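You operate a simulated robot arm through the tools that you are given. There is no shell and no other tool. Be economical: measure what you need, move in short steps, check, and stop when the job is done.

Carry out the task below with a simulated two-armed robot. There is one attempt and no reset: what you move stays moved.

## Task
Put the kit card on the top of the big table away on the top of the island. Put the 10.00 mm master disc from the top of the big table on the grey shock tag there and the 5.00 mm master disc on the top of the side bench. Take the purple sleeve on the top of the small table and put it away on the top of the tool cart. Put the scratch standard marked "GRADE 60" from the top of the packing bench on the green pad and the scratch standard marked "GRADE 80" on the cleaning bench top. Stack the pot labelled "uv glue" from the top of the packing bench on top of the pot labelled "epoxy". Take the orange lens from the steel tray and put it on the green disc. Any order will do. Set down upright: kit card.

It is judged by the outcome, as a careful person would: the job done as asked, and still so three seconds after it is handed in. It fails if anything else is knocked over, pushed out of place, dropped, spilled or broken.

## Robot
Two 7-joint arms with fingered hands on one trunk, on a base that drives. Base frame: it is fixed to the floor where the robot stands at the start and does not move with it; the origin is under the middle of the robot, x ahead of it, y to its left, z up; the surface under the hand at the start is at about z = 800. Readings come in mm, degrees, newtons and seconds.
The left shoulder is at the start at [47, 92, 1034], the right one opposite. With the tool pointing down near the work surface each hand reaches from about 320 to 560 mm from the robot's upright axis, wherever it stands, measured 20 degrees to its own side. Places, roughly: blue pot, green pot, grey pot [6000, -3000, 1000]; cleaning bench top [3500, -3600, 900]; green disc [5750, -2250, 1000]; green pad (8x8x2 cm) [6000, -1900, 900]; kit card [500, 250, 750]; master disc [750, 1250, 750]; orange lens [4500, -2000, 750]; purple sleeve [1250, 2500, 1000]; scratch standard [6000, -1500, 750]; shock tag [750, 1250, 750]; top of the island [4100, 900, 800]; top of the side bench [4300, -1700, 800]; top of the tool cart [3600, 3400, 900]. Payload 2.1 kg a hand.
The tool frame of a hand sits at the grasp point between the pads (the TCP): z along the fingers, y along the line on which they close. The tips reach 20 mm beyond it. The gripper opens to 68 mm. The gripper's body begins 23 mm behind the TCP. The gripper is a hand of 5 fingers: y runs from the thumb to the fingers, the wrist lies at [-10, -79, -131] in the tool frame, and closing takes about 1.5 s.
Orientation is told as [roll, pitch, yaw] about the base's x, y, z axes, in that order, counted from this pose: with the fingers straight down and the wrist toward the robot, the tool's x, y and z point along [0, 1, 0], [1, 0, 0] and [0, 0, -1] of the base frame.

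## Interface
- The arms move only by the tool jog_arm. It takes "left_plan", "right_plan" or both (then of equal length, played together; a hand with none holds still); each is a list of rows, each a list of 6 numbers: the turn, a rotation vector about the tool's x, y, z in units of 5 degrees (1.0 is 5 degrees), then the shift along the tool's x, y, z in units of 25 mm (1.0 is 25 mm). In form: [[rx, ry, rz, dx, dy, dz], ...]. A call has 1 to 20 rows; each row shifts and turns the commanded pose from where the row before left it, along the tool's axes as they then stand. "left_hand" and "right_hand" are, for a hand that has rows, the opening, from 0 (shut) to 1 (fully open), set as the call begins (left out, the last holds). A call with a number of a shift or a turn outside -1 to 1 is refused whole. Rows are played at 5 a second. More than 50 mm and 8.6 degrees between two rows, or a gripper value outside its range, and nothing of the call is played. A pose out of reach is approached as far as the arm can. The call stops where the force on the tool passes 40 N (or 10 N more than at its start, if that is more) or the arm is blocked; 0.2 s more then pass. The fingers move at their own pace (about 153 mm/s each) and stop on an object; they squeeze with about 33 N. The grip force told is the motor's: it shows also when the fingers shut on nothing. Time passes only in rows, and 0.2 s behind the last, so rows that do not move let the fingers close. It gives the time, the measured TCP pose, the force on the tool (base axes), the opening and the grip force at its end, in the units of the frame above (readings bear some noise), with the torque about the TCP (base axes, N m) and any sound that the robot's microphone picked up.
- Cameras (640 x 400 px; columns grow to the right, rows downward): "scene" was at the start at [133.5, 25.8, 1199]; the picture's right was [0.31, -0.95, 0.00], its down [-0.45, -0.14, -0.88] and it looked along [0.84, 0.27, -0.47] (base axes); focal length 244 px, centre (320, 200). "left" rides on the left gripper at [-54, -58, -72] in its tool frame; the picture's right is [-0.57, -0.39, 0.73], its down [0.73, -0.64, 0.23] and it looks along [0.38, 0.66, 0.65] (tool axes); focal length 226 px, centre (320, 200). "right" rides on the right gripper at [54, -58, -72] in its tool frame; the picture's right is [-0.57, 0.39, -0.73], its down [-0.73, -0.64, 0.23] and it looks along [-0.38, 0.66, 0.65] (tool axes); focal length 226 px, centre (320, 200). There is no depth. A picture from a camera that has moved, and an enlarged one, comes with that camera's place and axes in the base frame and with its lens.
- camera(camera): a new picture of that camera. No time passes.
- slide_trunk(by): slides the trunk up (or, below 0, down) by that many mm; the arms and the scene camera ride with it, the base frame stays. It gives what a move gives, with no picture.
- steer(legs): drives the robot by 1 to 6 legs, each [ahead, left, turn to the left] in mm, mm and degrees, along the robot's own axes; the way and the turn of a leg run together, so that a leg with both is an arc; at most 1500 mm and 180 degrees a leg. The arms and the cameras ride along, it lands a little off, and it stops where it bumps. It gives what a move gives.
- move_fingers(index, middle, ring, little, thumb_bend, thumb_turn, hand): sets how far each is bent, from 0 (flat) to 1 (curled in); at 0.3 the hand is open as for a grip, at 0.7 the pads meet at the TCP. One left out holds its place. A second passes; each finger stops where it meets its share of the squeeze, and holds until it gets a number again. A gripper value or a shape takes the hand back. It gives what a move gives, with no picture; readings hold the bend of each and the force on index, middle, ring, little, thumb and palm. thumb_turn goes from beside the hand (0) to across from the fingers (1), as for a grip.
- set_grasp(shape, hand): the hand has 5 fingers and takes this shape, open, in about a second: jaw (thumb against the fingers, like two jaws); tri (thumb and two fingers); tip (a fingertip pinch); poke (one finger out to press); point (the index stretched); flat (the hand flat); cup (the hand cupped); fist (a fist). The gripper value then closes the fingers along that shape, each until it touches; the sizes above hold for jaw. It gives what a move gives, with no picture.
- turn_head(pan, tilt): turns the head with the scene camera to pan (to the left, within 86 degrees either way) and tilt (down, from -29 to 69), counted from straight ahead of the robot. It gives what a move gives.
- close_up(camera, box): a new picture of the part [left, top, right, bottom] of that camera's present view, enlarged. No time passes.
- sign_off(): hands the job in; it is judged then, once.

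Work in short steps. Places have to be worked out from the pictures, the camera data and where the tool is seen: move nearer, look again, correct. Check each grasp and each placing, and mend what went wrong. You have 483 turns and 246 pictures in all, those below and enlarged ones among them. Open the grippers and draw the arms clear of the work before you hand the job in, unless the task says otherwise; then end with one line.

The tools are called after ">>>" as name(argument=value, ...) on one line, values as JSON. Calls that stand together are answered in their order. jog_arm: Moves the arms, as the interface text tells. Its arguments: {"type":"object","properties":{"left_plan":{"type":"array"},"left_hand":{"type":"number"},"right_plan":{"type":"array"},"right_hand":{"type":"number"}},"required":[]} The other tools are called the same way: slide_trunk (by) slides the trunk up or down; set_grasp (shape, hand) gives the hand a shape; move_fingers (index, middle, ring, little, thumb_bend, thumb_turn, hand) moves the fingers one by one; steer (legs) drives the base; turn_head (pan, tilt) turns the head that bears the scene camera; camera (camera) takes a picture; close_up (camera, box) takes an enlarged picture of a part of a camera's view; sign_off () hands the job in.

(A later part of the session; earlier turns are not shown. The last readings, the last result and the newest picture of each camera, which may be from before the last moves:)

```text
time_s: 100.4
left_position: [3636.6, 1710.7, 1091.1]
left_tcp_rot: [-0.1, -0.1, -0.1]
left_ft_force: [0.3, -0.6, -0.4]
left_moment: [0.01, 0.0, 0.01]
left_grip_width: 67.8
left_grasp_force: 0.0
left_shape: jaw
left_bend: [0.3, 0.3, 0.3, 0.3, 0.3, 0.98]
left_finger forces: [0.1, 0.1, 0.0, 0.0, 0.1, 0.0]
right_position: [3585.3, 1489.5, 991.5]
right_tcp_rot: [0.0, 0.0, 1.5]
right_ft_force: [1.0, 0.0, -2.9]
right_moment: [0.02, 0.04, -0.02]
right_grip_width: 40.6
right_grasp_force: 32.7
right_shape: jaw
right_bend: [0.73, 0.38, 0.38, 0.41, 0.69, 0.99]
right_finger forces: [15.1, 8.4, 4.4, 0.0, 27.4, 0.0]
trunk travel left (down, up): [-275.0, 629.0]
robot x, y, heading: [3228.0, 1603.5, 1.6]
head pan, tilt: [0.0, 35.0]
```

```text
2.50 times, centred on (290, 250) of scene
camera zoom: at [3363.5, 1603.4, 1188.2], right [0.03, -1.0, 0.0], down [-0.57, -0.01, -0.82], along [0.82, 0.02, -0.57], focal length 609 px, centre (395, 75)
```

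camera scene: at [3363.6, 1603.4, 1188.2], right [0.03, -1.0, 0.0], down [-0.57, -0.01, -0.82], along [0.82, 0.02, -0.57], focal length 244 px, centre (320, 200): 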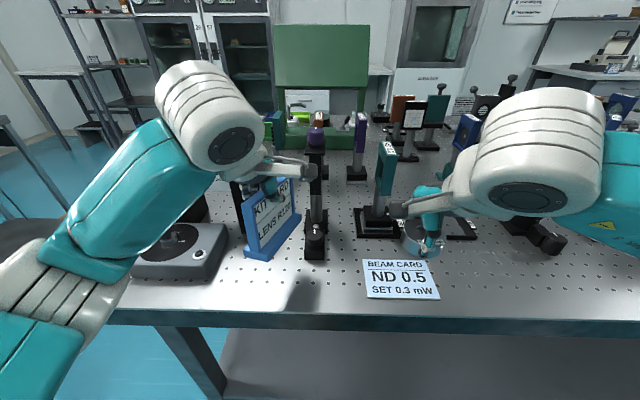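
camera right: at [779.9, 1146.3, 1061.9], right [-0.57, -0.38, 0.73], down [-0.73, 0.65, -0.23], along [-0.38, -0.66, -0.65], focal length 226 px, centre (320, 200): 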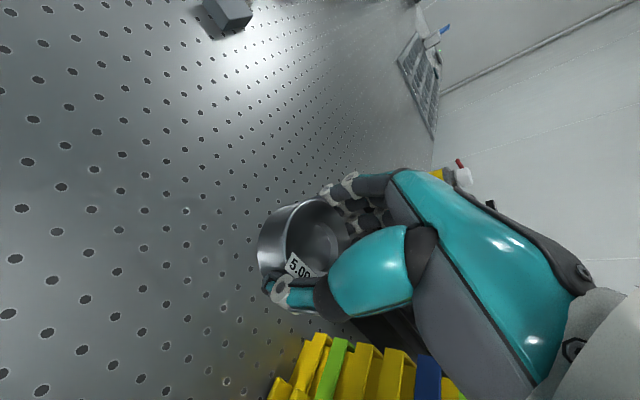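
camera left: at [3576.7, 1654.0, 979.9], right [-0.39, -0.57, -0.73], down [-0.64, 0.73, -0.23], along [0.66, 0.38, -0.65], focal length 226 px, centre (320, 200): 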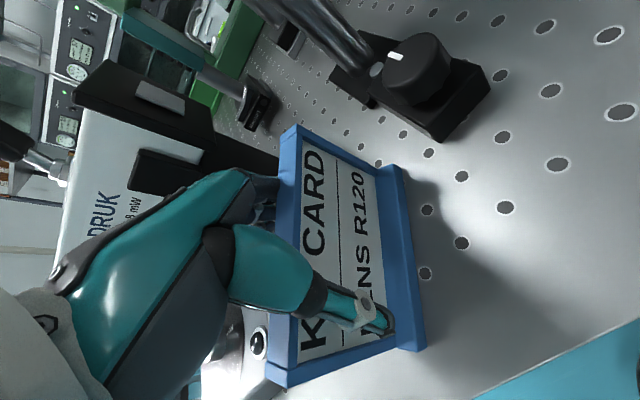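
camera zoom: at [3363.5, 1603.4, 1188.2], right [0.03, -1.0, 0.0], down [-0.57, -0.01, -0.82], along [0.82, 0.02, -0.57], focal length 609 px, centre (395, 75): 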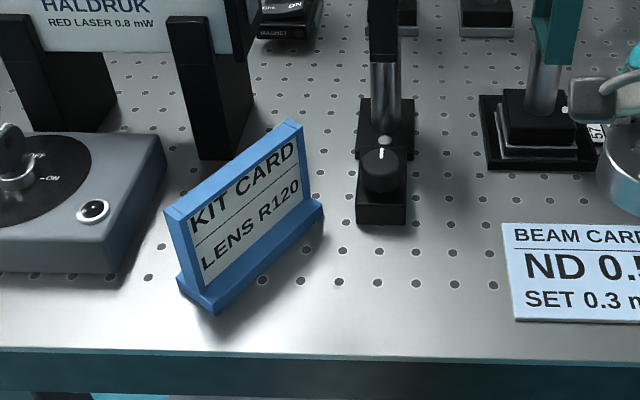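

The kit card stands on the island. With the left hand free I drive back to the small table for the purple sleeve, near (1290, 2500).

>>> steer(legs=[[-1300, 150, 0], [0, 0, 88.5], [0, 520, 0]])

>>> turn_head(pan=0, tilt=30)

>>> camera(camera="scene")

```text
time_s: 113.3
left_position: [1319.0, 2101.6, 1088.9]
left_tcp_rot: [0.0, 0.1, 90.3]
left_ft_force: [-1.1, 0.7, 0.2]
left_moment: [0.0, 0.01, 0.01]
left_grip_width: 67.6
left_grasp_force: 0.0
left_shape: jaw
left_bend: [0.3, 0.3, 0.3, 0.3, 0.3, 0.98]
left_finger forces: [0.0, 0.1, 0.0, 0.0, 0.0, 0.1]
right_position: [1540.0, 2052.1, 991.1]
right_tcp_rot: [0.0, 0.0, 91.8]
right_ft_force: [0.1, -0.7, -2.6]
right_moment: [0.0, -0.02, 0.01]
right_grip_width: 39.8
right_grasp_force: 33.4
right_shape: jaw
right_bend: [0.74, 0.38, 0.38, 0.41, 0.69, 0.99]
right_finger forces: [14.2, 8.5, 4.7, 0.1, 26.8, 0.0]
trunk travel left (down, up): [-275.0, 629.0]
robot x, y, heading: [1432.9, 1690.8, 91.7]
head pan, tilt: [0.0, 35.0]
```

```text
time_s: 114.0
left_position: [1320.1, 2101.4, 1089.3]
left_tcp_rot: [0.0, 0.0, 90.3]
left_ft_force: [1.1, -0.1, 0.6]
left_moment: [-0.03, 0.06, -0.03]
left_grip_width: 68.0
left_grasp_force: 0.0
left_shape: jaw
left_bend: [0.3, 0.3, 0.3, 0.3, 0.3, 0.98]
left_finger forces: [0.0, 0.0, 0.0, 0.0, 0.1, 0.0]
right_position: [1539.8, 2052.6, 990.8]
right_tcp_rot: [0.0, 0.0, 91.8]
right_ft_force: [-0.4, 0.1, -2.7]
right_moment: [0.02, 0.04, 0.01]
right_grip_width: 40.0
right_grasp_force: 33.4
right_shape: jaw
right_bend: [0.74, 0.38, 0.38, 0.41, 0.69, 0.99]
right_finger forces: [14.2, 8.5, 4.7, 0.0, 26.9, 0.0]
trunk travel left (down, up): [-275.0, 629.0]
robot x, y, heading: [1425.7, 1696.7, 91.8]
head pan, tilt: [0.0, 30.0]
```

```text
195 pictures are left
camera scene: at [1425.0, 1829.9, 1196.0], right [1.0, 0.03, 0.0], down [0.02, -0.5, -0.87], along [-0.03, 0.87, -0.5], focal length 244 px, centre (320, 200)
```

scene: 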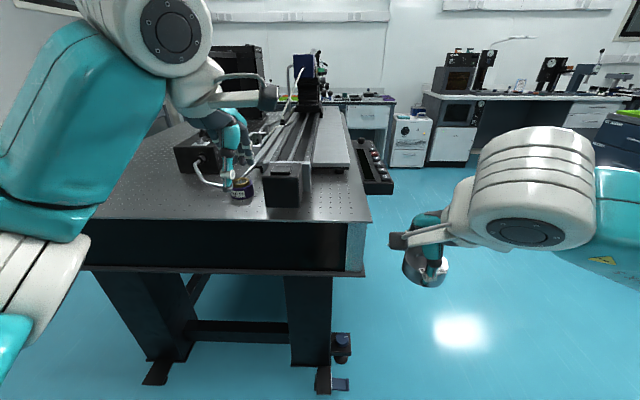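

Triangulated, the sleeve is at about (1202, 2399) with its mid-height at z≈902, close beside the black motor box. I move to a working stance and look closely.

>>> steer(legs=[[220, 130, -1.7]])

>>> turn_head(pan=10, tilt=35)

>>> camera(camera="scene")

>>> camera(camera="left")

```text
time_s: 115.8
left_position: [1198.8, 2321.3, 1089.3]
left_tcp_rot: [0.1, 0.0, 88.9]
left_ft_force: [-0.2, 0.1, 0.3]
left_moment: [-0.01, 0.06, -0.01]
left_grip_width: 67.9
left_grasp_force: 0.2
left_shape: jaw
left_bend: [0.3, 0.3, 0.3, 0.3, 0.3, 0.98]
left_finger forces: [0.0, 0.0, 0.0, 0.1, 0.0, 0.0]
right_position: [1418.4, 2266.0, 990.9]
right_tcp_rot: [0.0, 0.0, 90.4]
right_ft_force: [0.2, 0.1, -3.2]
right_moment: [-0.01, 0.04, 0.01]
right_grip_width: 39.8
right_grasp_force: 32.7
right_shape: jaw
right_bend: [0.74, 0.38, 0.38, 0.41, 0.69, 0.99]
right_finger forces: [14.3, 8.6, 4.8, 0.0, 27.0, 0.1]
trunk travel left (down, up): [-275.0, 629.0]
robot x, y, heading: [1301.5, 1909.3, 90.4]
head pan, tilt: [0.0, 30.0]
```

```text
time_s: 116.5
left_position: [1196.7, 2321.2, 1089.2]
left_tcp_rot: [-0.1, 0.0, 88.8]
left_ft_force: [-0.2, -0.3, 0.2]
left_moment: [0.02, 0.03, 0.01]
left_grip_width: 67.5
left_grasp_force: 0.1
left_shape: jaw
left_bend: [0.3, 0.3, 0.3, 0.3, 0.3, 0.98]
left_finger forces: [0.1, 0.0, 0.0, 0.0, 0.0, 0.0]
right_position: [1419.0, 2266.6, 990.7]
right_tcp_rot: [-0.1, 0.0, 90.3]
right_ft_force: [-0.1, 0.1, -2.6]
right_moment: [-0.02, 0.03, -0.03]
right_grip_width: 39.9
right_grasp_force: 33.1
right_shape: jaw
right_bend: [0.74, 0.38, 0.38, 0.41, 0.69, 0.99]
right_finger forces: [14.2, 8.5, 4.7, 0.0, 27.0, 0.0]
trunk travel left (down, up): [-275.0, 629.0]
robot x, y, heading: [1299.4, 1907.7, 90.2]
head pan, tilt: [10.0, 35.0]
```

```text
194 pictures are left
camera scene: at [1281.5, 2043.1, 1188.3], right [0.98, 0.18, 0.0], down [0.1, -0.56, -0.82], along [-0.15, 0.81, -0.57], focal length 244 px, centre (320, 200)
```

scene: 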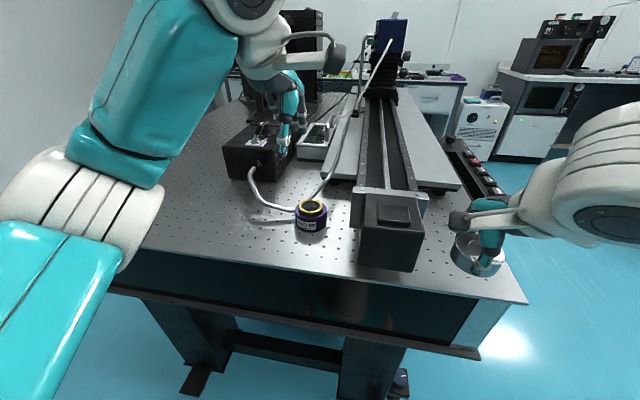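

```text
193 pictures are left
camera left: at [1251.5, 2260.6, 1160.2], right [0.56, -0.4, -0.73], down [-0.75, -0.62, -0.23], along [-0.36, 0.67, -0.65], focal length 226 px, centre (320, 200)
```

left: 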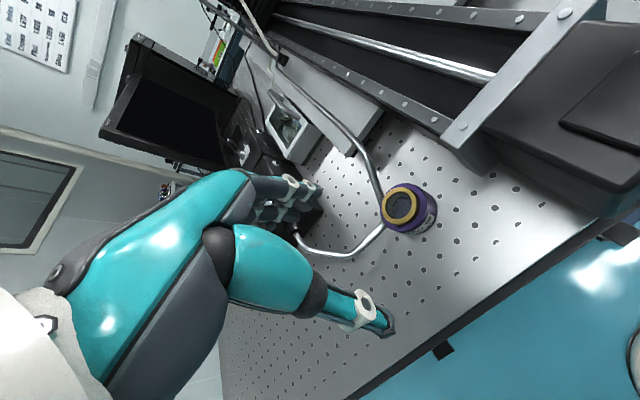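

The sleeve is about 55 mm wide. A bent tube lies to its back-left, and there is ~48 mm of clear space on the motor-box side. I'll grip with the closing axis at about 50° yaw, so I move above and rotate.

>>> jog_arm(left_plan=[[0, 0, 0, -0.1, 0.96, 0], [0, 0, 0, -0.1, 0.96, 0], [0, 0, 0, -0.1, 0.96, 0], [0, 0, 0.98, 0, 0, 0.4], [0, 0, 0.98, 0, 0, 0.4], [0, 0, 0.98, 0, 0, 0.4], [0, 0, 0.98, 0, 0, 0.4], [0, 0, 0.98, 0, 0, 0.4], [0, 0, 0.98, 0, 0, 0.4], [0, 0, 0.98, 0, 0, 0.4], [0, 0, 0.9, 0, 0, 0.4], [0, 0, 0, 0, 0, 0]])

>>> camera(camera="left")

>>> close_up(camera="scene", box=[240, 130, 440, 280])

```text
time_s: 119.1
left_position: [1207.2, 2392.3, 1010.8]
left_tcp_rot: [0.1, 0.0, 49.9]
left_ft_force: [-0.6, 0.9, 0.4]
left_moment: [0.01, -0.01, 0.04]
left_grip_width: 67.7
left_grasp_force: 0.0
left_shape: jaw
left_bend: [0.3, 0.3, 0.3, 0.3, 0.3, 0.98]
left_finger forces: [0.1, 0.1, 0.1, 0.0, 0.1, 0.0]
right_position: [1417.9, 2265.6, 991.1]
right_tcp_rot: [0.0, 0.0, 90.3]
right_ft_force: [-0.1, 0.2, -3.2]
right_moment: [-0.02, 0.02, 0.0]
right_grip_width: 40.2
right_grasp_force: 33.2
right_shape: jaw
right_bend: [0.74, 0.38, 0.38, 0.41, 0.69, 0.99]
right_finger forces: [14.3, 8.5, 4.7, 0.0, 26.9, 0.1]
trunk travel left (down, up): [-275.0, 629.0]
robot x, y, heading: [1296.7, 1910.6, 90.2]
head pan, tilt: [10.0, 35.0]
```

```text
192 pictures are left
camera left: at [1210.9, 2310.9, 1080.9], right [0.18, -0.66, -0.73], down [-0.97, -0.02, -0.23], along [0.14, 0.75, -0.65], focal length 226 px, centre (320, 200)
```

left: 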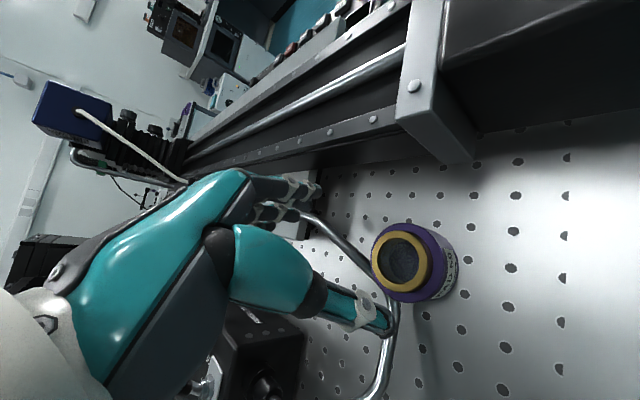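

```text
2.67 times, centred on (340, 205) of scene
camera zoom: at [1281.5, 2043.1, 1188.2], right [0.98, 0.18, 0.0], down [0.1, -0.56, -0.82], along [-0.15, 0.81, -0.57], focal length 650 px, centre (267, 187)
```

zoom: 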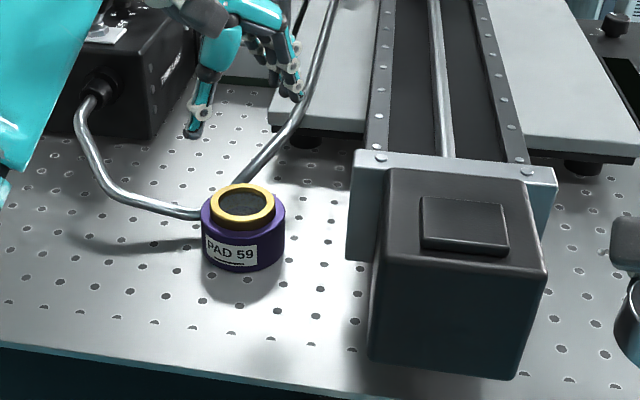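

Triangulating: rim centre (1202, 2383), rim top z≈938, table top z≈900. I correct the offset, lower to just above the rim and check.

>>> jog_arm(left_plan=[[0, 0, 0, -0.08, -0.4, 0.5], [0, 0, 0, 0, 0, 0.7], [0, 0, 0, 0, 0, 0.7], [0, 0, 0, 0, 0, 0]])

>>> camera(camera="left")

>>> close_up(camera="scene", box=[240, 150, 400, 250])

```text
time_s: 120.1
left_position: [1202.8, 2384.3, 960.2]
left_tcp_rot: [0.0, 0.0, 50.0]
left_ft_force: [-0.9, -0.1, -0.3]
left_moment: [0.0, -0.01, 0.01]
left_grip_width: 67.6
left_grasp_force: 0.0
left_shape: jaw
left_bend: [0.3, 0.3, 0.3, 0.3, 0.3, 0.98]
left_finger forces: [0.0, 0.0, 0.1, 0.0, 0.1, 0.0]
right_position: [1416.2, 2264.8, 990.4]
right_tcp_rot: [0.0, 0.0, 90.3]
right_ft_force: [-0.5, -0.5, -2.3]
right_moment: [0.0, 0.03, 0.01]
right_grip_width: 39.6
right_grasp_force: 33.4
right_shape: jaw
right_bend: [0.74, 0.38, 0.38, 0.41, 0.69, 0.99]
right_finger forces: [14.2, 8.5, 4.8, 0.1, 26.9, 0.0]
trunk travel left (down, up): [-275.0, 629.0]
robot x, y, heading: [1296.0, 1909.7, 90.3]
head pan, tilt: [10.0, 35.0]
```

```text
190 pictures are left
camera left: at [1207.0, 2303.4, 1032.2], right [0.18, -0.66, -0.73], down [-0.97, -0.02, -0.23], along [0.14, 0.75, -0.65], focal length 226 px, centre (320, 200)
```

left: 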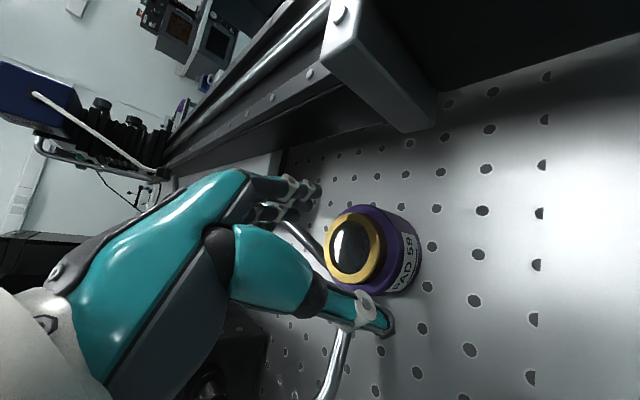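

```text
4.00 times, centred on (320, 200) of scene
camera zoom: at [1281.5, 2043.1, 1188.2], right [0.98, 0.18, 0.0], down [0.1, -0.56, -0.82], along [-0.15, 0.81, -0.57], focal length 975 px, centre (320, 200)
```

zoom: 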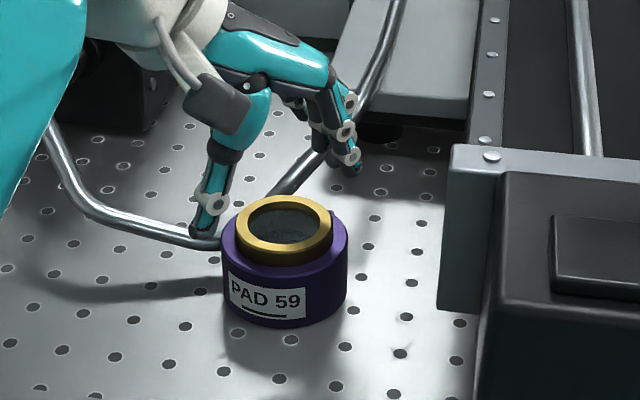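

Refined: rim centre (1201, 2387), rim top z≈928, table ≈897. I make a small correction and descend to TCP z 921, watching the force.

>>> jog_arm(left_plan=[[0, 0, 0, 0.12, 0.04, 0.3], [0, 0, 0, 0, 0, 0.4], [0, 0, 0, 0, 0, 0.4], [0, 0, 0, 0, 0, 0.4], [0, 0, 0, 0, 0, 0]])

>>> camera(camera="left")

>>> close_up(camera="scene", box=[240, 150, 400, 250])

```text
time_s: 121.3
left_position: [1200.9, 2386.6, 926.2]
left_tcp_rot: [0.2, -0.4, 50.0]
left_ft_force: [-1.1, 0.2, 27.3]
left_moment: [0.98, -0.57, 0.03]
left_grip_width: 66.5
left_grasp_force: 0.1
left_shape: jaw
left_bend: [0.27, 0.3, 0.29, 0.3, 0.3, 0.98]
left_finger forces: [2.9, 19.9, 3.3, 0.0, 0.0, 0.0]
right_position: [1417.5, 2263.8, 992.7]
right_tcp_rot: [0.0, -0.1, 90.3]
right_ft_force: [0.9, 0.0, -2.3]
right_moment: [0.03, 0.02, 0.0]
right_grip_width: 39.8
right_grasp_force: 32.9
right_shape: jaw
right_bend: [0.74, 0.38, 0.38, 0.41, 0.69, 0.99]
right_finger forces: [14.3, 8.5, 4.7, 0.1, 27.0, 0.0]
trunk travel left (down, up): [-275.0, 629.0]
robot x, y, heading: [1296.9, 1909.4, 90.4]
head pan, tilt: [10.0, 35.0]
```

```text
188 pictures are left
camera left: at [1205.4, 2304.7, 996.8], right [0.19, -0.66, -0.73], down [-0.97, -0.02, -0.23], along [0.14, 0.76, -0.64], focal length 226 px, centre (320, 200)
```

left: 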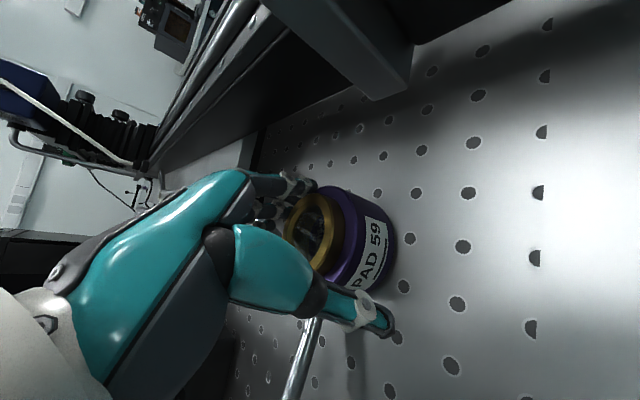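

```text
4.00 times, centred on (320, 200) of scene
camera zoom: at [1281.7, 2040.9, 1188.8], right [0.98, 0.18, 0.0], down [0.1, -0.56, -0.82], along [-0.15, 0.81, -0.57], focal length 975 px, centre (320, 200)
```

zoom: 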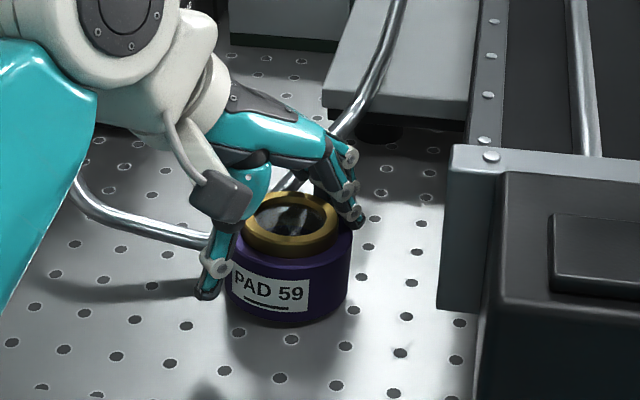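

The fingertips touch the sleeve's top, so the hand must go a few mm further towards the finger side. I raise, shift, and try again.

>>> jog_arm(left_plan=[[0, 0, 0, 0, 0, -0.6], [0, 0, 0, -0.1, 0.24, 0], [0, 0, 0, 0, 0, 0.4], [0, 0, 0, 0, 0, 0.2], [0, 0, 0, 0, 0, 0]])

>>> close_up(camera="scene", box=[240, 150, 400, 250])

```text
time_s: 122.5
left_position: [1205.9, 2389.9, 924.4]
left_tcp_rot: [0.0, 0.1, 50.1]
left_ft_force: [-0.3, 0.3, -0.4]
left_moment: [0.0, 0.0, -0.01]
left_grip_width: 68.0
left_grasp_force: 0.1
left_shape: jaw
left_bend: [0.3, 0.3, 0.3, 0.3, 0.3, 0.98]
left_finger forces: [0.1, 0.0, 0.0, 0.0, 0.0, 0.0]
right_position: [1417.1, 2265.2, 992.6]
right_tcp_rot: [0.0, 0.0, 90.4]
right_ft_force: [0.9, 0.2, -2.1]
right_moment: [0.02, -0.01, 0.01]
right_grip_width: 40.0
right_grasp_force: 33.0
right_shape: jaw
right_bend: [0.74, 0.38, 0.38, 0.41, 0.69, 0.99]
right_finger forces: [14.3, 8.5, 4.8, 0.0, 27.0, 0.0]
trunk travel left (down, up): [-275.0, 629.0]
robot x, y, heading: [1296.3, 1909.6, 90.1]
head pan, tilt: [10.0, 35.0]
```

```text
4.00 times, centred on (320, 200) of scene
camera zoom: at [1281.5, 2043.1, 1188.2], right [0.98, 0.18, 0.0], down [0.1, -0.56, -0.82], along [-0.15, 0.81, -0.57], focal length 975 px, centre (320, 200)
```

zoom: 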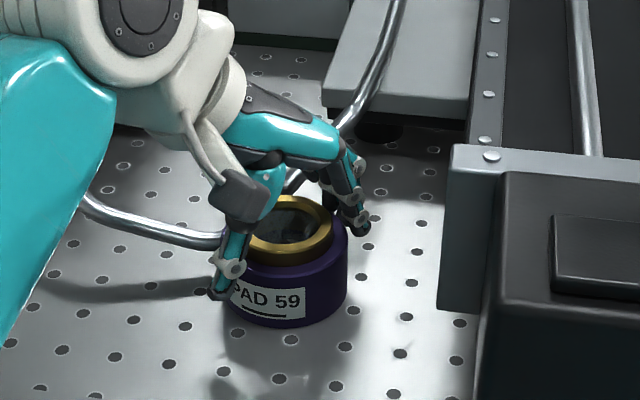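

The hand now goes down freely on both sides. I lower 3 mm more and close.

>>> jog_arm(left_plan=[[0, 0, 0, 0, 0, 0.12], [0, 0, 0, 0, 0, 0]])

>>> jog_arm(left_plan=[[0, 0, 0, 0, 0, 0], [0, 0, 0, 0, 0, 0], [0, 0, 0, 0, 0, 0], [0, 0, 0, 0, 0, 0], [0, 0, 0, 0, 0, 0], [0, 0, 0, 0, 0, 0], [0, 0, 0, 0, 0, 0]], left_hand=0)

>>> close_up(camera="scene", box=[240, 150, 400, 250])

```text
time_s: 123.1
left_position: [1207.7, 2388.6, 920.7]
left_tcp_rot: [0.0, 0.0, 49.9]
left_ft_force: [-0.1, -0.2, -0.1]
left_moment: [0.02, -0.01, -0.02]
left_grip_width: 68.1
left_grasp_force: 0.0
left_shape: jaw
left_bend: [0.3, 0.3, 0.3, 0.3, 0.3, 0.98]
left_finger forces: [0.0, 0.1, 0.0, 0.0, 0.0, 0.0]
right_position: [1417.2, 2265.7, 992.0]
right_tcp_rot: [0.0, -0.1, 90.3]
right_ft_force: [0.2, -0.2, -3.0]
right_moment: [-0.02, -0.02, 0.01]
right_grip_width: 39.9
right_grasp_force: 33.2
right_shape: jaw
right_bend: [0.74, 0.38, 0.38, 0.41, 0.69, 0.99]
right_finger forces: [14.3, 8.5, 4.8, 0.1, 26.9, 0.0]
trunk travel left (down, up): [-275.0, 629.0]
robot x, y, heading: [1296.7, 1907.9, 90.2]
head pan, tilt: [10.0, 35.0]
```

```text
time_s: 124.7
left_position: [1206.5, 2390.2, 921.0]
left_tcp_rot: [0.1, 0.0, 50.0]
left_ft_force: [0.0, -0.2, -0.7]
left_moment: [-0.05, 0.02, 0.0]
left_grip_width: 47.6
left_grasp_force: 32.7
left_shape: jaw
left_bend: [0.73, 0.35, 0.32, 0.41, 0.59, 0.98]
left_finger forces: [15.1, 7.9, 4.2, 0.0, 26.2, 0.0]
right_position: [1416.5, 2265.9, 991.2]
right_tcp_rot: [0.0, -0.1, 90.2]
right_ft_force: [-0.5, 0.1, -2.5]
right_moment: [0.02, 0.03, 0.02]
right_grip_width: 40.0
right_grasp_force: 32.5
right_shape: jaw
right_bend: [0.74, 0.38, 0.38, 0.41, 0.69, 0.99]
right_finger forces: [14.3, 8.5, 4.8, 0.1, 26.9, 0.0]
trunk travel left (down, up): [-275.0, 629.0]
robot x, y, heading: [1299.1, 1911.8, 90.5]
head pan, tilt: [10.0, 35.0]
```

```text
4.00 times, centred on (320, 200) of scene
camera zoom: at [1281.5, 2043.2, 1188.2], right [0.98, 0.18, 0.0], down [0.1, -0.56, -0.82], along [-0.15, 0.81, -0.57], focal length 975 px, centre (320, 200)
```

zoom: 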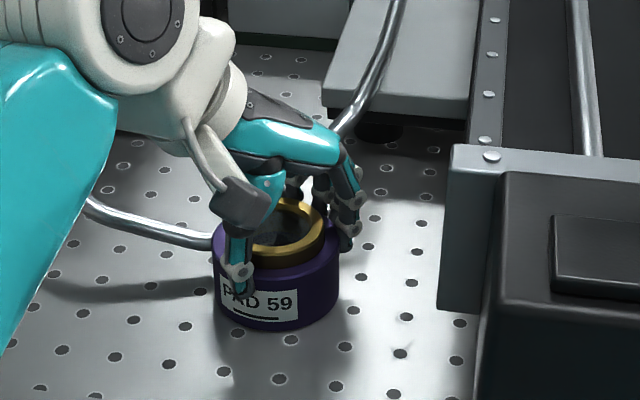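

The sleeve is gripped. I lift it straight up and check.

>>> jog_arm(left_plan=[[0, 0, 0, 0, 0, -0.4], [0, 0, 0, 0, 0, -0.8], [0, 0, 0, 0, 0, -1], [0, 0, 0, 0, 0, -1], [0, 0, 0, 0, 0, -1], [0, 0, 0, 0, 0, -1], [0, 0, 0, 0, 0, -1], [0, 0, 0, 0, 0, -1]])

>>> camera(camera="scene")

>>> camera(camera="left")

```text
time_s: 126.5
left_position: [1207.0, 2386.1, 1098.6]
left_tcp_rot: [-0.1, 0.1, 50.0]
left_ft_force: [-0.2, -0.3, -2.2]
left_moment: [0.01, -0.02, 0.03]
left_grip_width: 47.4
left_grasp_force: 32.8
left_shape: jaw
left_bend: [0.74, 0.35, 0.32, 0.41, 0.59, 0.99]
left_finger forces: [15.1, 7.7, 4.3, 0.0, 26.0, 0.0]
left hand out of reach, approached as far as the arm can: row 8
right_position: [1417.3, 2266.2, 990.0]
right_tcp_rot: [0.0, 0.0, 90.2]
right_ft_force: [-0.5, -0.6, -3.1]
right_moment: [-0.01, 0.04, 0.02]
right_grip_width: 39.9
right_grasp_force: 32.5
right_shape: jaw
right_bend: [0.74, 0.38, 0.38, 0.41, 0.69, 0.99]
right_finger forces: [14.3, 8.5, 4.8, 0.0, 27.0, 0.0]
trunk travel left (down, up): [-275.0, 629.0]
robot x, y, heading: [1298.7, 1909.4, 90.4]
head pan, tilt: [10.0, 35.0]
```

```text
184 pictures are left
camera scene: at [1281.3, 2043.4, 1188.2], right [0.98, 0.18, 0.0], down [0.1, -0.56, -0.82], along [-0.15, 0.81, -0.57], focal length 244 px, centre (320, 200)
```

scene: 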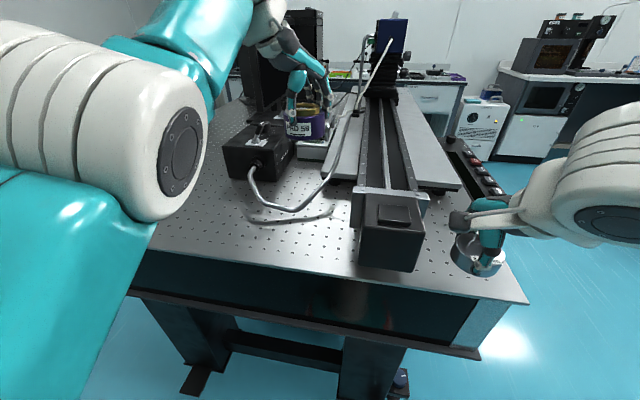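

```text
183 pictures are left
camera left: at [1209.3, 2306.1, 1169.6], right [0.18, -0.66, -0.73], down [-0.97, -0.02, -0.23], along [0.14, 0.75, -0.65], focal length 226 px, centre (320, 200)
```

left: 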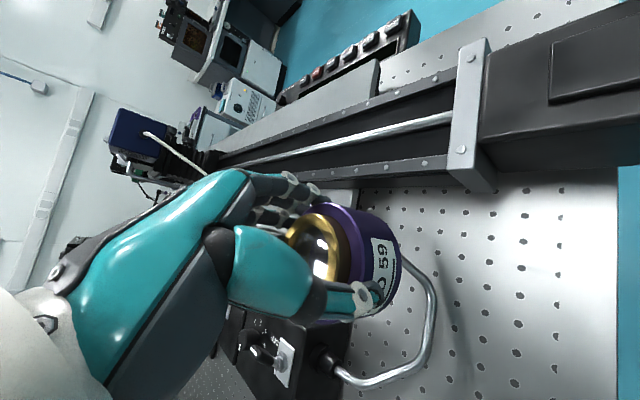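

The sleeve is held, its base about 24 mm below the TCP. I draw the arm in, back out, and head for the tool cart near (3600, 3400).

>>> jog_arm(left_plan=[[0, 0, 0, -0.64, -0.77, 0], [0, 0, 0, -0.64, -0.77, 0], [0, 0, 0, -0.64, -0.77, 0], [0, 0, 0, -0.64, -0.77, 0]])

>>> steer(legs=[[-200, 0, 0], [0, 0, -90], [1350, 0, 0], [0, 0, 60]])

>>> turn_head(pan=0, tilt=15)

>>> camera(camera="scene")

```text
time_s: 127.5
left_position: [1205.7, 2357.6, 1142.2]
left_tcp_rot: [0.0, 0.0, 50.1]
left_ft_force: [-0.3, 0.2, -2.1]
left_moment: [-0.03, -0.01, 0.01]
left_grip_width: 47.1
left_grasp_force: 32.8
left_shape: jaw
left_bend: [0.74, 0.35, 0.32, 0.41, 0.59, 0.99]
left_finger forces: [15.0, 7.8, 4.3, 0.0, 26.1, 0.0]
left hand out of reach, approached as far as the arm can: row 1, 2, 3, 4
right_position: [1416.8, 2266.3, 992.1]
right_tcp_rot: [0.0, 0.0, 90.3]
right_ft_force: [-0.3, 0.2, -2.7]
right_moment: [0.0, 0.01, -0.01]
right_grip_width: 40.2
right_grasp_force: 33.0
right_shape: jaw
right_bend: [0.74, 0.38, 0.38, 0.41, 0.69, 0.99]
right_finger forces: [14.4, 8.5, 4.9, 0.0, 27.0, 0.0]
trunk travel left (down, up): [-275.0, 629.0]
robot x, y, heading: [1296.7, 1909.0, 90.3]
head pan, tilt: [10.0, 35.0]
```

```text
time_s: 142.1
left_position: [2818.7, 2126.8, 1141.5]
left_tcp_rot: [-0.1, 0.1, 18.5]
left_ft_force: [0.2, 0.4, -1.5]
left_moment: [-0.03, 0.02, -0.03]
left_grip_width: 45.6
left_grasp_force: 32.8
left_shape: jaw
left_bend: [0.74, 0.36, 0.33, 0.41, 0.59, 0.99]
left_finger forces: [12.8, 7.5, 3.7, 0.1, 24.7, 0.0]
right_position: [2950.7, 1935.7, 990.8]
right_tcp_rot: [-0.1, 0.0, 58.8]
right_ft_force: [1.8, 0.9, -2.5]
right_moment: [-0.04, 0.0, 0.02]
right_grip_width: 38.5
right_grasp_force: 32.8
right_shape: jaw
right_bend: [0.74, 0.39, 0.38, 0.41, 0.7, 0.99]
right_finger forces: [14.0, 8.1, 5.1, 0.1, 23.8, 0.0]
trunk travel left (down, up): [-275.0, 629.0]
robot x, y, heading: [2665.6, 1694.9, 58.7]
head pan, tilt: [10.0, 35.0]
```

```text
time_s: 142.9
left_position: [2818.9, 2126.7, 1141.5]
left_tcp_rot: [-0.2, 0.1, 18.5]
left_ft_force: [1.0, 0.0, -2.3]
left_moment: [-0.01, 0.02, -0.01]
left_grip_width: 45.5
left_grasp_force: 33.2
left_shape: jaw
left_bend: [0.74, 0.36, 0.33, 0.41, 0.59, 0.99]
left_finger forces: [12.9, 7.6, 3.7, 0.0, 24.5, 0.1]
right_position: [2953.2, 1936.2, 991.6]
right_tcp_rot: [0.0, 0.0, 58.9]
right_ft_force: [0.3, -0.7, -1.9]
right_moment: [0.04, 0.01, -0.01]
right_grip_width: 38.4
right_grasp_force: 33.1
right_shape: jaw
right_bend: [0.74, 0.39, 0.38, 0.41, 0.7, 0.99]
right_finger forces: [14.0, 8.2, 5.3, 0.0, 23.7, 0.0]
trunk travel left (down, up): [-275.0, 629.0]
robot x, y, heading: [2662.1, 1698.7, 59.0]
head pan, tilt: [0.0, 15.0]
```

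```text
182 pictures are left
camera scene: at [2737.2, 1814.9, 1220.1], right [0.86, -0.52, 0.0], down [-0.13, -0.22, -0.97], along [0.5, 0.83, -0.26], focal length 244 px, centre (320, 200)
```

scene: 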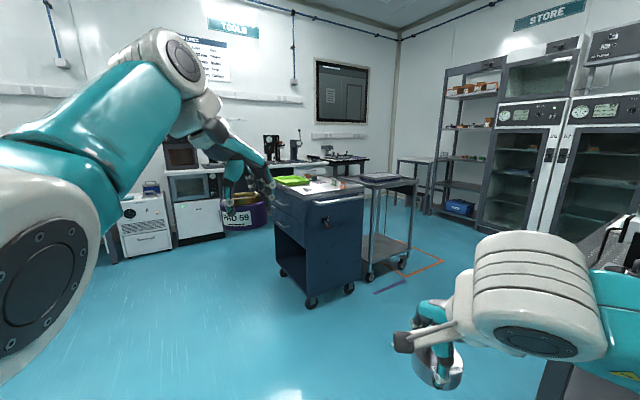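

The blue cabinet on casters at about (3650, 3400) is the tool cart. I drive in front of it and look at its top.

>>> steer(legs=[[0, 0, 31], [900, 0, 0], [0, -980, 0]])

>>> turn_head(pan=0, tilt=25)

>>> camera(camera="scene")

```text
time_s: 153.9
left_position: [3556.1, 3047.7, 1141.6]
left_tcp_rot: [-0.1, 0.1, 49.7]
left_ft_force: [0.9, -0.9, -2.1]
left_moment: [-0.04, -0.02, -0.01]
left_grip_width: 45.0
left_grasp_force: 32.9
left_shape: jaw
left_bend: [0.74, 0.36, 0.33, 0.41, 0.59, 0.99]
left_finger forces: [12.6, 6.2, 3.8, 0.0, 24.4, 0.1]
right_position: [3767.3, 2955.7, 990.0]
right_tcp_rot: [0.0, 0.0, 90.1]
right_ft_force: [0.1, -0.3, -2.3]
right_moment: [-0.03, 0.01, 0.01]
right_grip_width: 38.6
right_grasp_force: 33.4
right_shape: jaw
right_bend: [0.74, 0.39, 0.38, 0.41, 0.71, 0.99]
right_finger forces: [14.1, 8.1, 5.4, 0.1, 23.7, 0.0]
trunk travel left (down, up): [-275.0, 629.0]
robot x, y, heading: [3648.5, 2599.7, 90.2]
head pan, tilt: [0.0, 15.0]
```

```text
time_s: 154.6
left_position: [3556.2, 3046.8, 1141.8]
left_tcp_rot: [-0.2, 0.1, 49.8]
left_ft_force: [0.8, 0.2, -2.1]
left_moment: [-0.01, -0.01, 0.02]
left_grip_width: 44.7
left_grasp_force: 33.0
left_shape: jaw
left_bend: [0.74, 0.36, 0.33, 0.41, 0.59, 0.99]
left_finger forces: [12.6, 6.2, 3.7, 0.1, 24.5, 0.0]
right_position: [3767.8, 2955.3, 992.9]
right_tcp_rot: [0.0, -0.1, 90.1]
right_ft_force: [0.1, -0.2, -1.4]
right_moment: [-0.01, 0.02, -0.02]
right_grip_width: 38.7
right_grasp_force: 33.1
right_shape: jaw
right_bend: [0.74, 0.39, 0.38, 0.41, 0.71, 0.99]
right_finger forces: [14.1, 8.1, 5.2, 0.2, 23.7, 0.0]
trunk travel left (down, up): [-275.0, 629.0]
robot x, y, heading: [3649.6, 2599.4, 89.8]
head pan, tilt: [0.0, 25.0]
```

```text
181 pictures are left
camera scene: at [3646.8, 2738.5, 1204.0], right [1.0, 0.0, 0.0], down [0.0, -0.42, -0.91], along [0.0, 0.91, -0.42], focal length 244 px, centre (320, 200)
```

scene: 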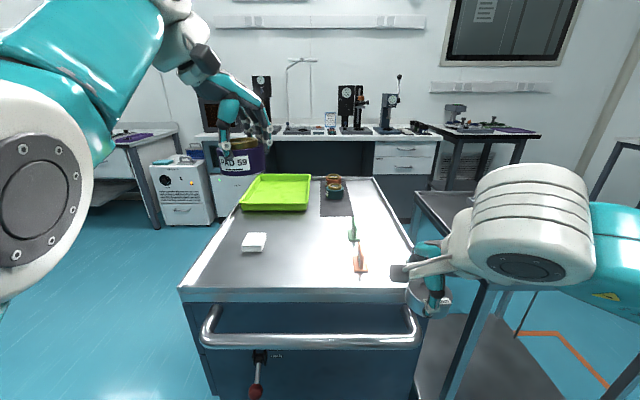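

The cart's top has a clear area at front centre. I move 70 mm closer and look again to fix its height.

>>> steer(legs=[[70, 0, 0]])

>>> turn_head(pan=0, tilt=40)

>>> camera(camera="scene")

>>> camera(camera="left")

```text
time_s: 155.6
left_position: [3555.7, 3116.2, 1142.5]
left_tcp_rot: [-0.1, 0.1, 49.9]
left_ft_force: [0.7, 0.8, -1.8]
left_moment: [-0.02, -0.01, -0.04]
left_grip_width: 44.5
left_grasp_force: 33.4
left_shape: jaw
left_bend: [0.74, 0.36, 0.33, 0.41, 0.59, 0.99]
left_finger forces: [12.6, 6.2, 3.8, 0.0, 24.5, 0.0]
right_position: [3767.6, 3023.7, 990.5]
right_tcp_rot: [0.0, 0.0, 90.2]
right_ft_force: [-0.3, 0.6, -1.8]
right_moment: [0.0, 0.01, 0.01]
right_grip_width: 38.4
right_grasp_force: 33.2
right_shape: jaw
right_bend: [0.74, 0.39, 0.38, 0.41, 0.71, 0.99]
right_finger forces: [14.2, 8.2, 5.3, 0.1, 23.8, 0.0]
trunk travel left (down, up): [-275.0, 629.0]
robot x, y, heading: [3646.1, 2666.5, 90.1]
head pan, tilt: [0.0, 25.0]
```

```text
time_s: 156.4
left_position: [3556.1, 3116.5, 1141.6]
left_tcp_rot: [-0.1, 0.1, 50.0]
left_ft_force: [-0.5, 0.1, -2.3]
left_moment: [-0.02, 0.0, 0.0]
left_grip_width: 44.4
left_grasp_force: 33.1
left_shape: jaw
left_bend: [0.74, 0.36, 0.33, 0.41, 0.59, 0.99]
left_finger forces: [12.6, 6.2, 3.7, 0.0, 24.6, 0.2]
right_position: [3768.2, 3024.1, 992.7]
right_tcp_rot: [0.0, -0.1, 90.2]
right_ft_force: [0.2, 0.1, -2.2]
right_moment: [-0.01, 0.03, 0.0]
right_grip_width: 38.3
right_grasp_force: 32.9
right_shape: jaw
right_bend: [0.74, 0.39, 0.38, 0.41, 0.71, 0.99]
right_finger forces: [14.1, 8.2, 5.3, 0.1, 23.8, 0.0]
trunk travel left (down, up): [-275.0, 629.0]
robot x, y, heading: [3649.7, 2666.9, 90.1]
head pan, tilt: [0.0, 40.0]
```

```text
180 pictures are left
camera scene: at [3646.5, 2800.0, 1180.7], right [1.0, 0.0, 0.0], down [0.0, -0.64, -0.77], along [0.0, 0.77, -0.64], focal length 244 px, centre (320, 200)
```

scene: 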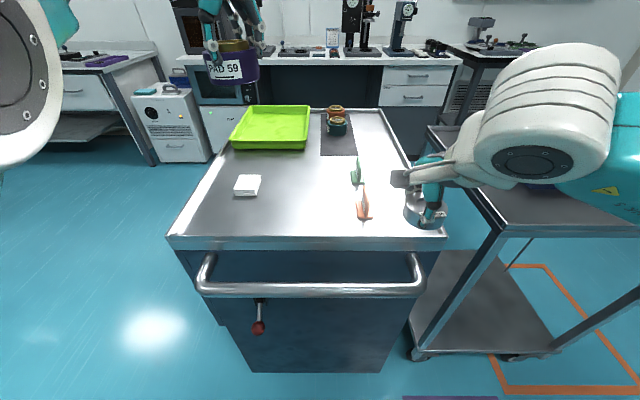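

```text
179 pictures are left
camera left: at [3559.2, 3036.0, 1213.2], right [0.18, -0.66, -0.73], down [-0.97, -0.02, -0.23], along [0.14, 0.75, -0.65], focal length 226 px, centre (320, 200)
```

left: 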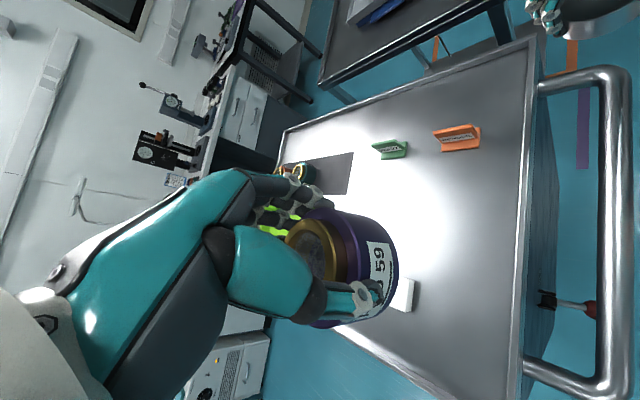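

The top is somewhere between z 850 and 890. The target is (3610, 3160), clear of the block and screwdrivers, and I bring the sleeve there at TCP z ≈ 960.

>>> jog_arm(left_plan=[[0, 0, 0, 0, 0, 0.9], [0, 0, 0, -0.13, 0.68, 0.9], [0, 0, 0, -0.13, 0.68, 0.9], [0, 0, 0, -0.13, 0.68, 0.9], [0, 0, 0, -0.13, 0.68, 0.9], [0, 0, 0, 0, 0, 0.9], [0, 0, 0, 0, 0, 0.9], [0, 0, 0, 0, 0, 0.9], [0, 0, 0, 0, 0, 0]])

>>> camera(camera="scene")

```text
time_s: 158.4
left_position: [3610.1, 3181.9, 971.6]
left_tcp_rot: [0.0, 0.3, 49.9]
left_ft_force: [0.1, 0.3, -1.8]
left_moment: [-0.05, -0.05, 0.01]
left_grip_width: 44.3
left_grasp_force: 33.3
left_shape: jaw
left_bend: [0.74, 0.36, 0.33, 0.41, 0.6, 0.99]
left_finger forces: [12.4, 6.0, 3.7, 0.0, 24.3, 0.0]
left hand out of reach, approached as far as the arm can: row 1, 7, 8
right_position: [3767.7, 3024.1, 990.4]
right_tcp_rot: [0.0, 0.1, 90.3]
right_ft_force: [-0.6, 0.1, -2.4]
right_moment: [-0.01, 0.05, 0.01]
right_grip_width: 38.1
right_grasp_force: 32.7
right_shape: jaw
right_bend: [0.74, 0.39, 0.38, 0.41, 0.71, 0.99]
right_finger forces: [14.0, 8.2, 5.4, 0.1, 23.7, 0.0]
trunk travel left (down, up): [-275.0, 629.0]
robot x, y, heading: [3648.6, 2663.5, 90.0]
head pan, tilt: [0.0, 40.0]
```

```text
178 pictures are left
camera scene: at [3646.6, 2800.0, 1180.6], right [1.0, 0.0, 0.0], down [0.0, -0.64, -0.77], along [0.0, 0.77, -0.64], focal length 244 px, centre (320, 200)
```

scene: 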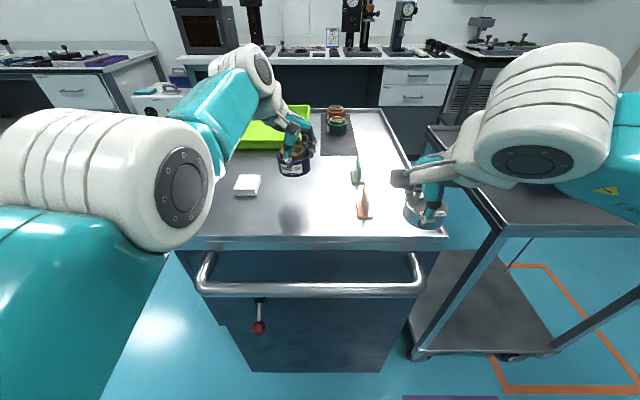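

The arm is near its limit here. I drive 60 mm ahead and pull the hand back the same amount.

>>> jog_arm(left_plan=[[0, 0, 0, -0.77, -0.92, 0], [0, 0, 0, -0.77, -0.92, 0]])

>>> steer(legs=[[60, 0, 0]])

>>> jog_arm(left_plan=[[0, 0, 0, 0, 0, 0.5], [0, 0, 0, 0, 0, 0.5], [0, 0, 0, 0, 0, 0.5], [0, 0, 0, 0, 0, 0]])

>>> close_up(camera="scene", box=[220, 140, 380, 260])

```text
time_s: 159.0
left_position: [3614.7, 3179.9, 976.8]
left_tcp_rot: [-0.1, 0.3, 49.8]
left_ft_force: [-0.4, 0.5, -2.3]
left_moment: [-0.04, 0.0, 0.02]
left_grip_width: 44.5
left_grasp_force: 33.2
left_shape: jaw
left_bend: [0.74, 0.36, 0.33, 0.41, 0.6, 0.99]
left_finger forces: [12.4, 6.1, 3.8, 0.0, 24.3, 0.0]
left hand out of reach, approached as far as the arm can: row 1, 2
right_position: [3766.7, 3023.5, 991.0]
right_tcp_rot: [0.0, 0.0, 90.1]
right_ft_force: [-0.5, 0.1, -3.2]
right_moment: [0.02, 0.01, 0.04]
right_grip_width: 38.5
right_grasp_force: 32.8
right_shape: jaw
right_bend: [0.74, 0.39, 0.38, 0.41, 0.71, 0.99]
right_finger forces: [14.0, 8.2, 5.4, 0.1, 23.7, 0.0]
trunk travel left (down, up): [-275.0, 629.0]
robot x, y, heading: [3649.9, 2669.2, 90.1]
head pan, tilt: [0.0, 40.0]
```

```text
time_s: 159.9
left_position: [3616.4, 3241.1, 977.6]
left_tcp_rot: [-0.1, 0.2, 49.9]
left_ft_force: [0.3, -0.4, -2.1]
left_moment: [-0.02, 0.02, 0.04]
left_grip_width: 44.3
left_grasp_force: 32.9
left_shape: jaw
left_bend: [0.74, 0.36, 0.33, 0.41, 0.6, 0.99]
left_finger forces: [12.5, 6.1, 3.9, 0.0, 24.3, 0.1]
right_position: [3768.0, 3084.5, 991.0]
right_tcp_rot: [0.0, -0.1, 90.2]
right_ft_force: [0.9, 0.2, -2.6]
right_moment: [0.0, 0.07, -0.02]
right_grip_width: 38.4
right_grasp_force: 33.2
right_shape: jaw
right_bend: [0.74, 0.39, 0.38, 0.41, 0.71, 0.99]
right_finger forces: [14.1, 8.2, 5.4, 0.0, 23.8, 0.1]
trunk travel left (down, up): [-275.0, 629.0]
robot x, y, heading: [3645.3, 2731.2, 90.6]
head pan, tilt: [0.0, 40.0]
```

```text
time_s: 160.9
left_position: [3616.0, 3245.4, 940.2]
left_tcp_rot: [-0.1, 0.3, 49.9]
left_ft_force: [0.0, 0.5, -2.0]
left_moment: [-0.03, 0.0, 0.01]
left_grip_width: 44.2
left_grasp_force: 32.7
left_shape: jaw
left_bend: [0.74, 0.36, 0.33, 0.41, 0.6, 0.99]
left_finger forces: [12.5, 6.1, 3.8, 0.1, 24.3, 0.1]
left hand out of reach, approached as far as the arm can: row 2
right_position: [3767.8, 3084.3, 991.1]
right_tcp_rot: [0.1, 0.0, 90.2]
right_ft_force: [0.3, -0.5, -2.2]
right_moment: [-0.01, 0.01, -0.01]
right_grip_width: 38.6
right_grasp_force: 32.6
right_shape: jaw
right_bend: [0.74, 0.39, 0.38, 0.41, 0.71, 0.99]
right_finger forces: [14.0, 8.2, 5.4, 0.1, 23.8, 0.0]
trunk travel left (down, up): [-275.0, 629.0]
robot x, y, heading: [3646.5, 2731.5, 90.1]
head pan, tilt: [0.0, 40.0]
```

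```text
3.33 times, centred on (300, 200) of scene
camera zoom: at [3646.4, 2860.6, 1180.6], right [1.0, 0.0, 0.0], down [0.0, -0.64, -0.77], along [0.0, 0.77, -0.64], focal length 812 px, centre (387, 200)
```

zoom: 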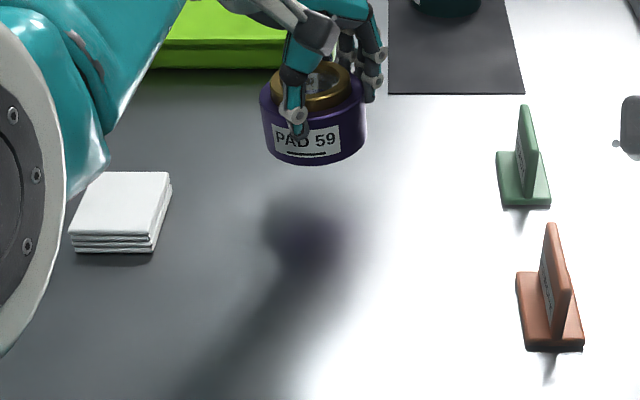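

The free spot directly below the sleeve is suitable. I lower the arm step by step.

>>> jog_arm(left_plan=[[0, 0, 0, 0, 0, 0.5], [0, 0, 0, 0, 0, 0.5], [0, 0, 0, 0, 0, 0.4], [0, 0, 0, 0, 0, 0]])

>>> close_up(camera="scene", box=[220, 140, 380, 260])

```text
time_s: 161.9
left_position: [3615.4, 3248.0, 905.1]
left_tcp_rot: [-0.2, 0.2, 49.8]
left_ft_force: [0.1, 0.0, -1.0]
left_moment: [-0.04, -0.04, 0.0]
left_grip_width: 43.9
left_grasp_force: 32.7
left_shape: jaw
left_bend: [0.74, 0.36, 0.33, 0.41, 0.6, 0.99]
left_finger forces: [12.5, 6.1, 3.8, 0.1, 24.2, 0.0]
left hand out of reach, approached as far as the arm can: row 3
right_position: [3768.2, 3084.2, 991.9]
right_tcp_rot: [0.0, 0.0, 90.2]
right_ft_force: [0.7, 0.3, -2.1]
right_moment: [-0.03, 0.02, 0.04]
right_grip_width: 38.4
right_grasp_force: 33.1
right_shape: jaw
right_bend: [0.74, 0.39, 0.38, 0.41, 0.71, 0.99]
right_finger forces: [14.0, 8.1, 5.4, 0.1, 23.9, 0.1]
trunk travel left (down, up): [-275.0, 629.0]
robot x, y, heading: [3649.7, 2730.0, 90.2]
head pan, tilt: [0.0, 40.0]
```

```text
3.33 times, centred on (300, 200) of scene
camera zoom: at [3646.4, 2860.6, 1180.6], right [1.0, 0.0, 0.0], down [0.0, -0.64, -0.77], along [0.0, 0.77, -0.64], focal length 812 px, centre (387, 200)
```

zoom: 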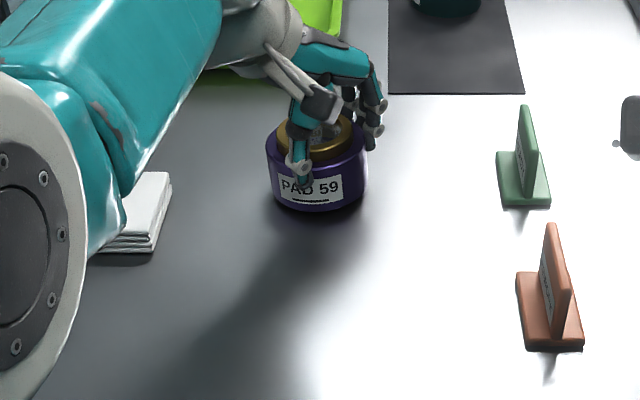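

The sleeve is nearly down. I go on in 4–5 mm steps, watching the force.

>>> jog_arm(left_plan=[[0, 0, 0, 0, 0, 0.2], [0, 0, 0, 0, 0, 0.15], [0, 0, 0, 0, 0, 0]])

>>> close_up(camera="scene", box=[220, 140, 380, 260])

```text
time_s: 162.7
left_position: [3616.3, 3245.3, 898.9]
left_tcp_rot: [0.1, -0.1, 49.8]
left_ft_force: [0.2, 2.4, 14.1]
left_moment: [0.18, 0.03, -0.02]
left_grip_width: 43.3
left_grasp_force: 33.1
left_shape: jaw
left_bend: [0.74, 0.36, 0.33, 0.41, 0.6, 0.99]
left_finger forces: [12.6, 6.8, 4.5, 4.0, 25.0, 0.1]
right_position: [3767.0, 3082.8, 990.8]
right_tcp_rot: [0.0, 0.0, 90.2]
right_ft_force: [-0.7, 0.9, -2.4]
right_moment: [0.0, -0.01, -0.03]
right_grip_width: 38.4
right_grasp_force: 33.5
right_shape: jaw
right_bend: [0.74, 0.39, 0.38, 0.41, 0.71, 0.99]
right_finger forces: [14.0, 8.2, 5.3, 0.1, 23.9, 0.0]
trunk travel left (down, up): [-275.0, 629.0]
robot x, y, heading: [3650.5, 2733.1, 90.2]
head pan, tilt: [0.0, 40.0]
```

```text
3.33 times, centred on (300, 200) of scene
camera zoom: at [3646.5, 2859.5, 1181.0], right [1.0, 0.0, 0.0], down [0.0, -0.64, -0.77], along [0.0, 0.77, -0.64], focal length 812 px, centre (387, 200)
```

zoom: 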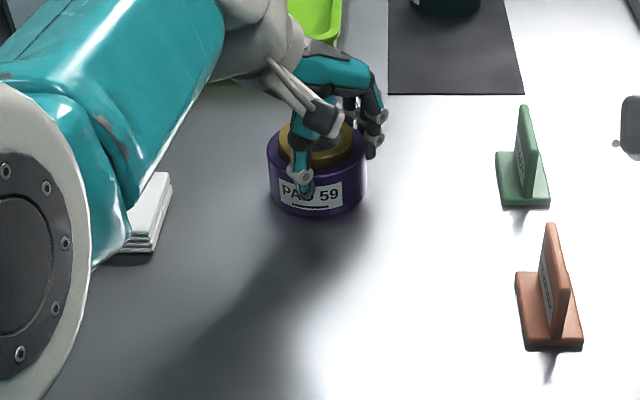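

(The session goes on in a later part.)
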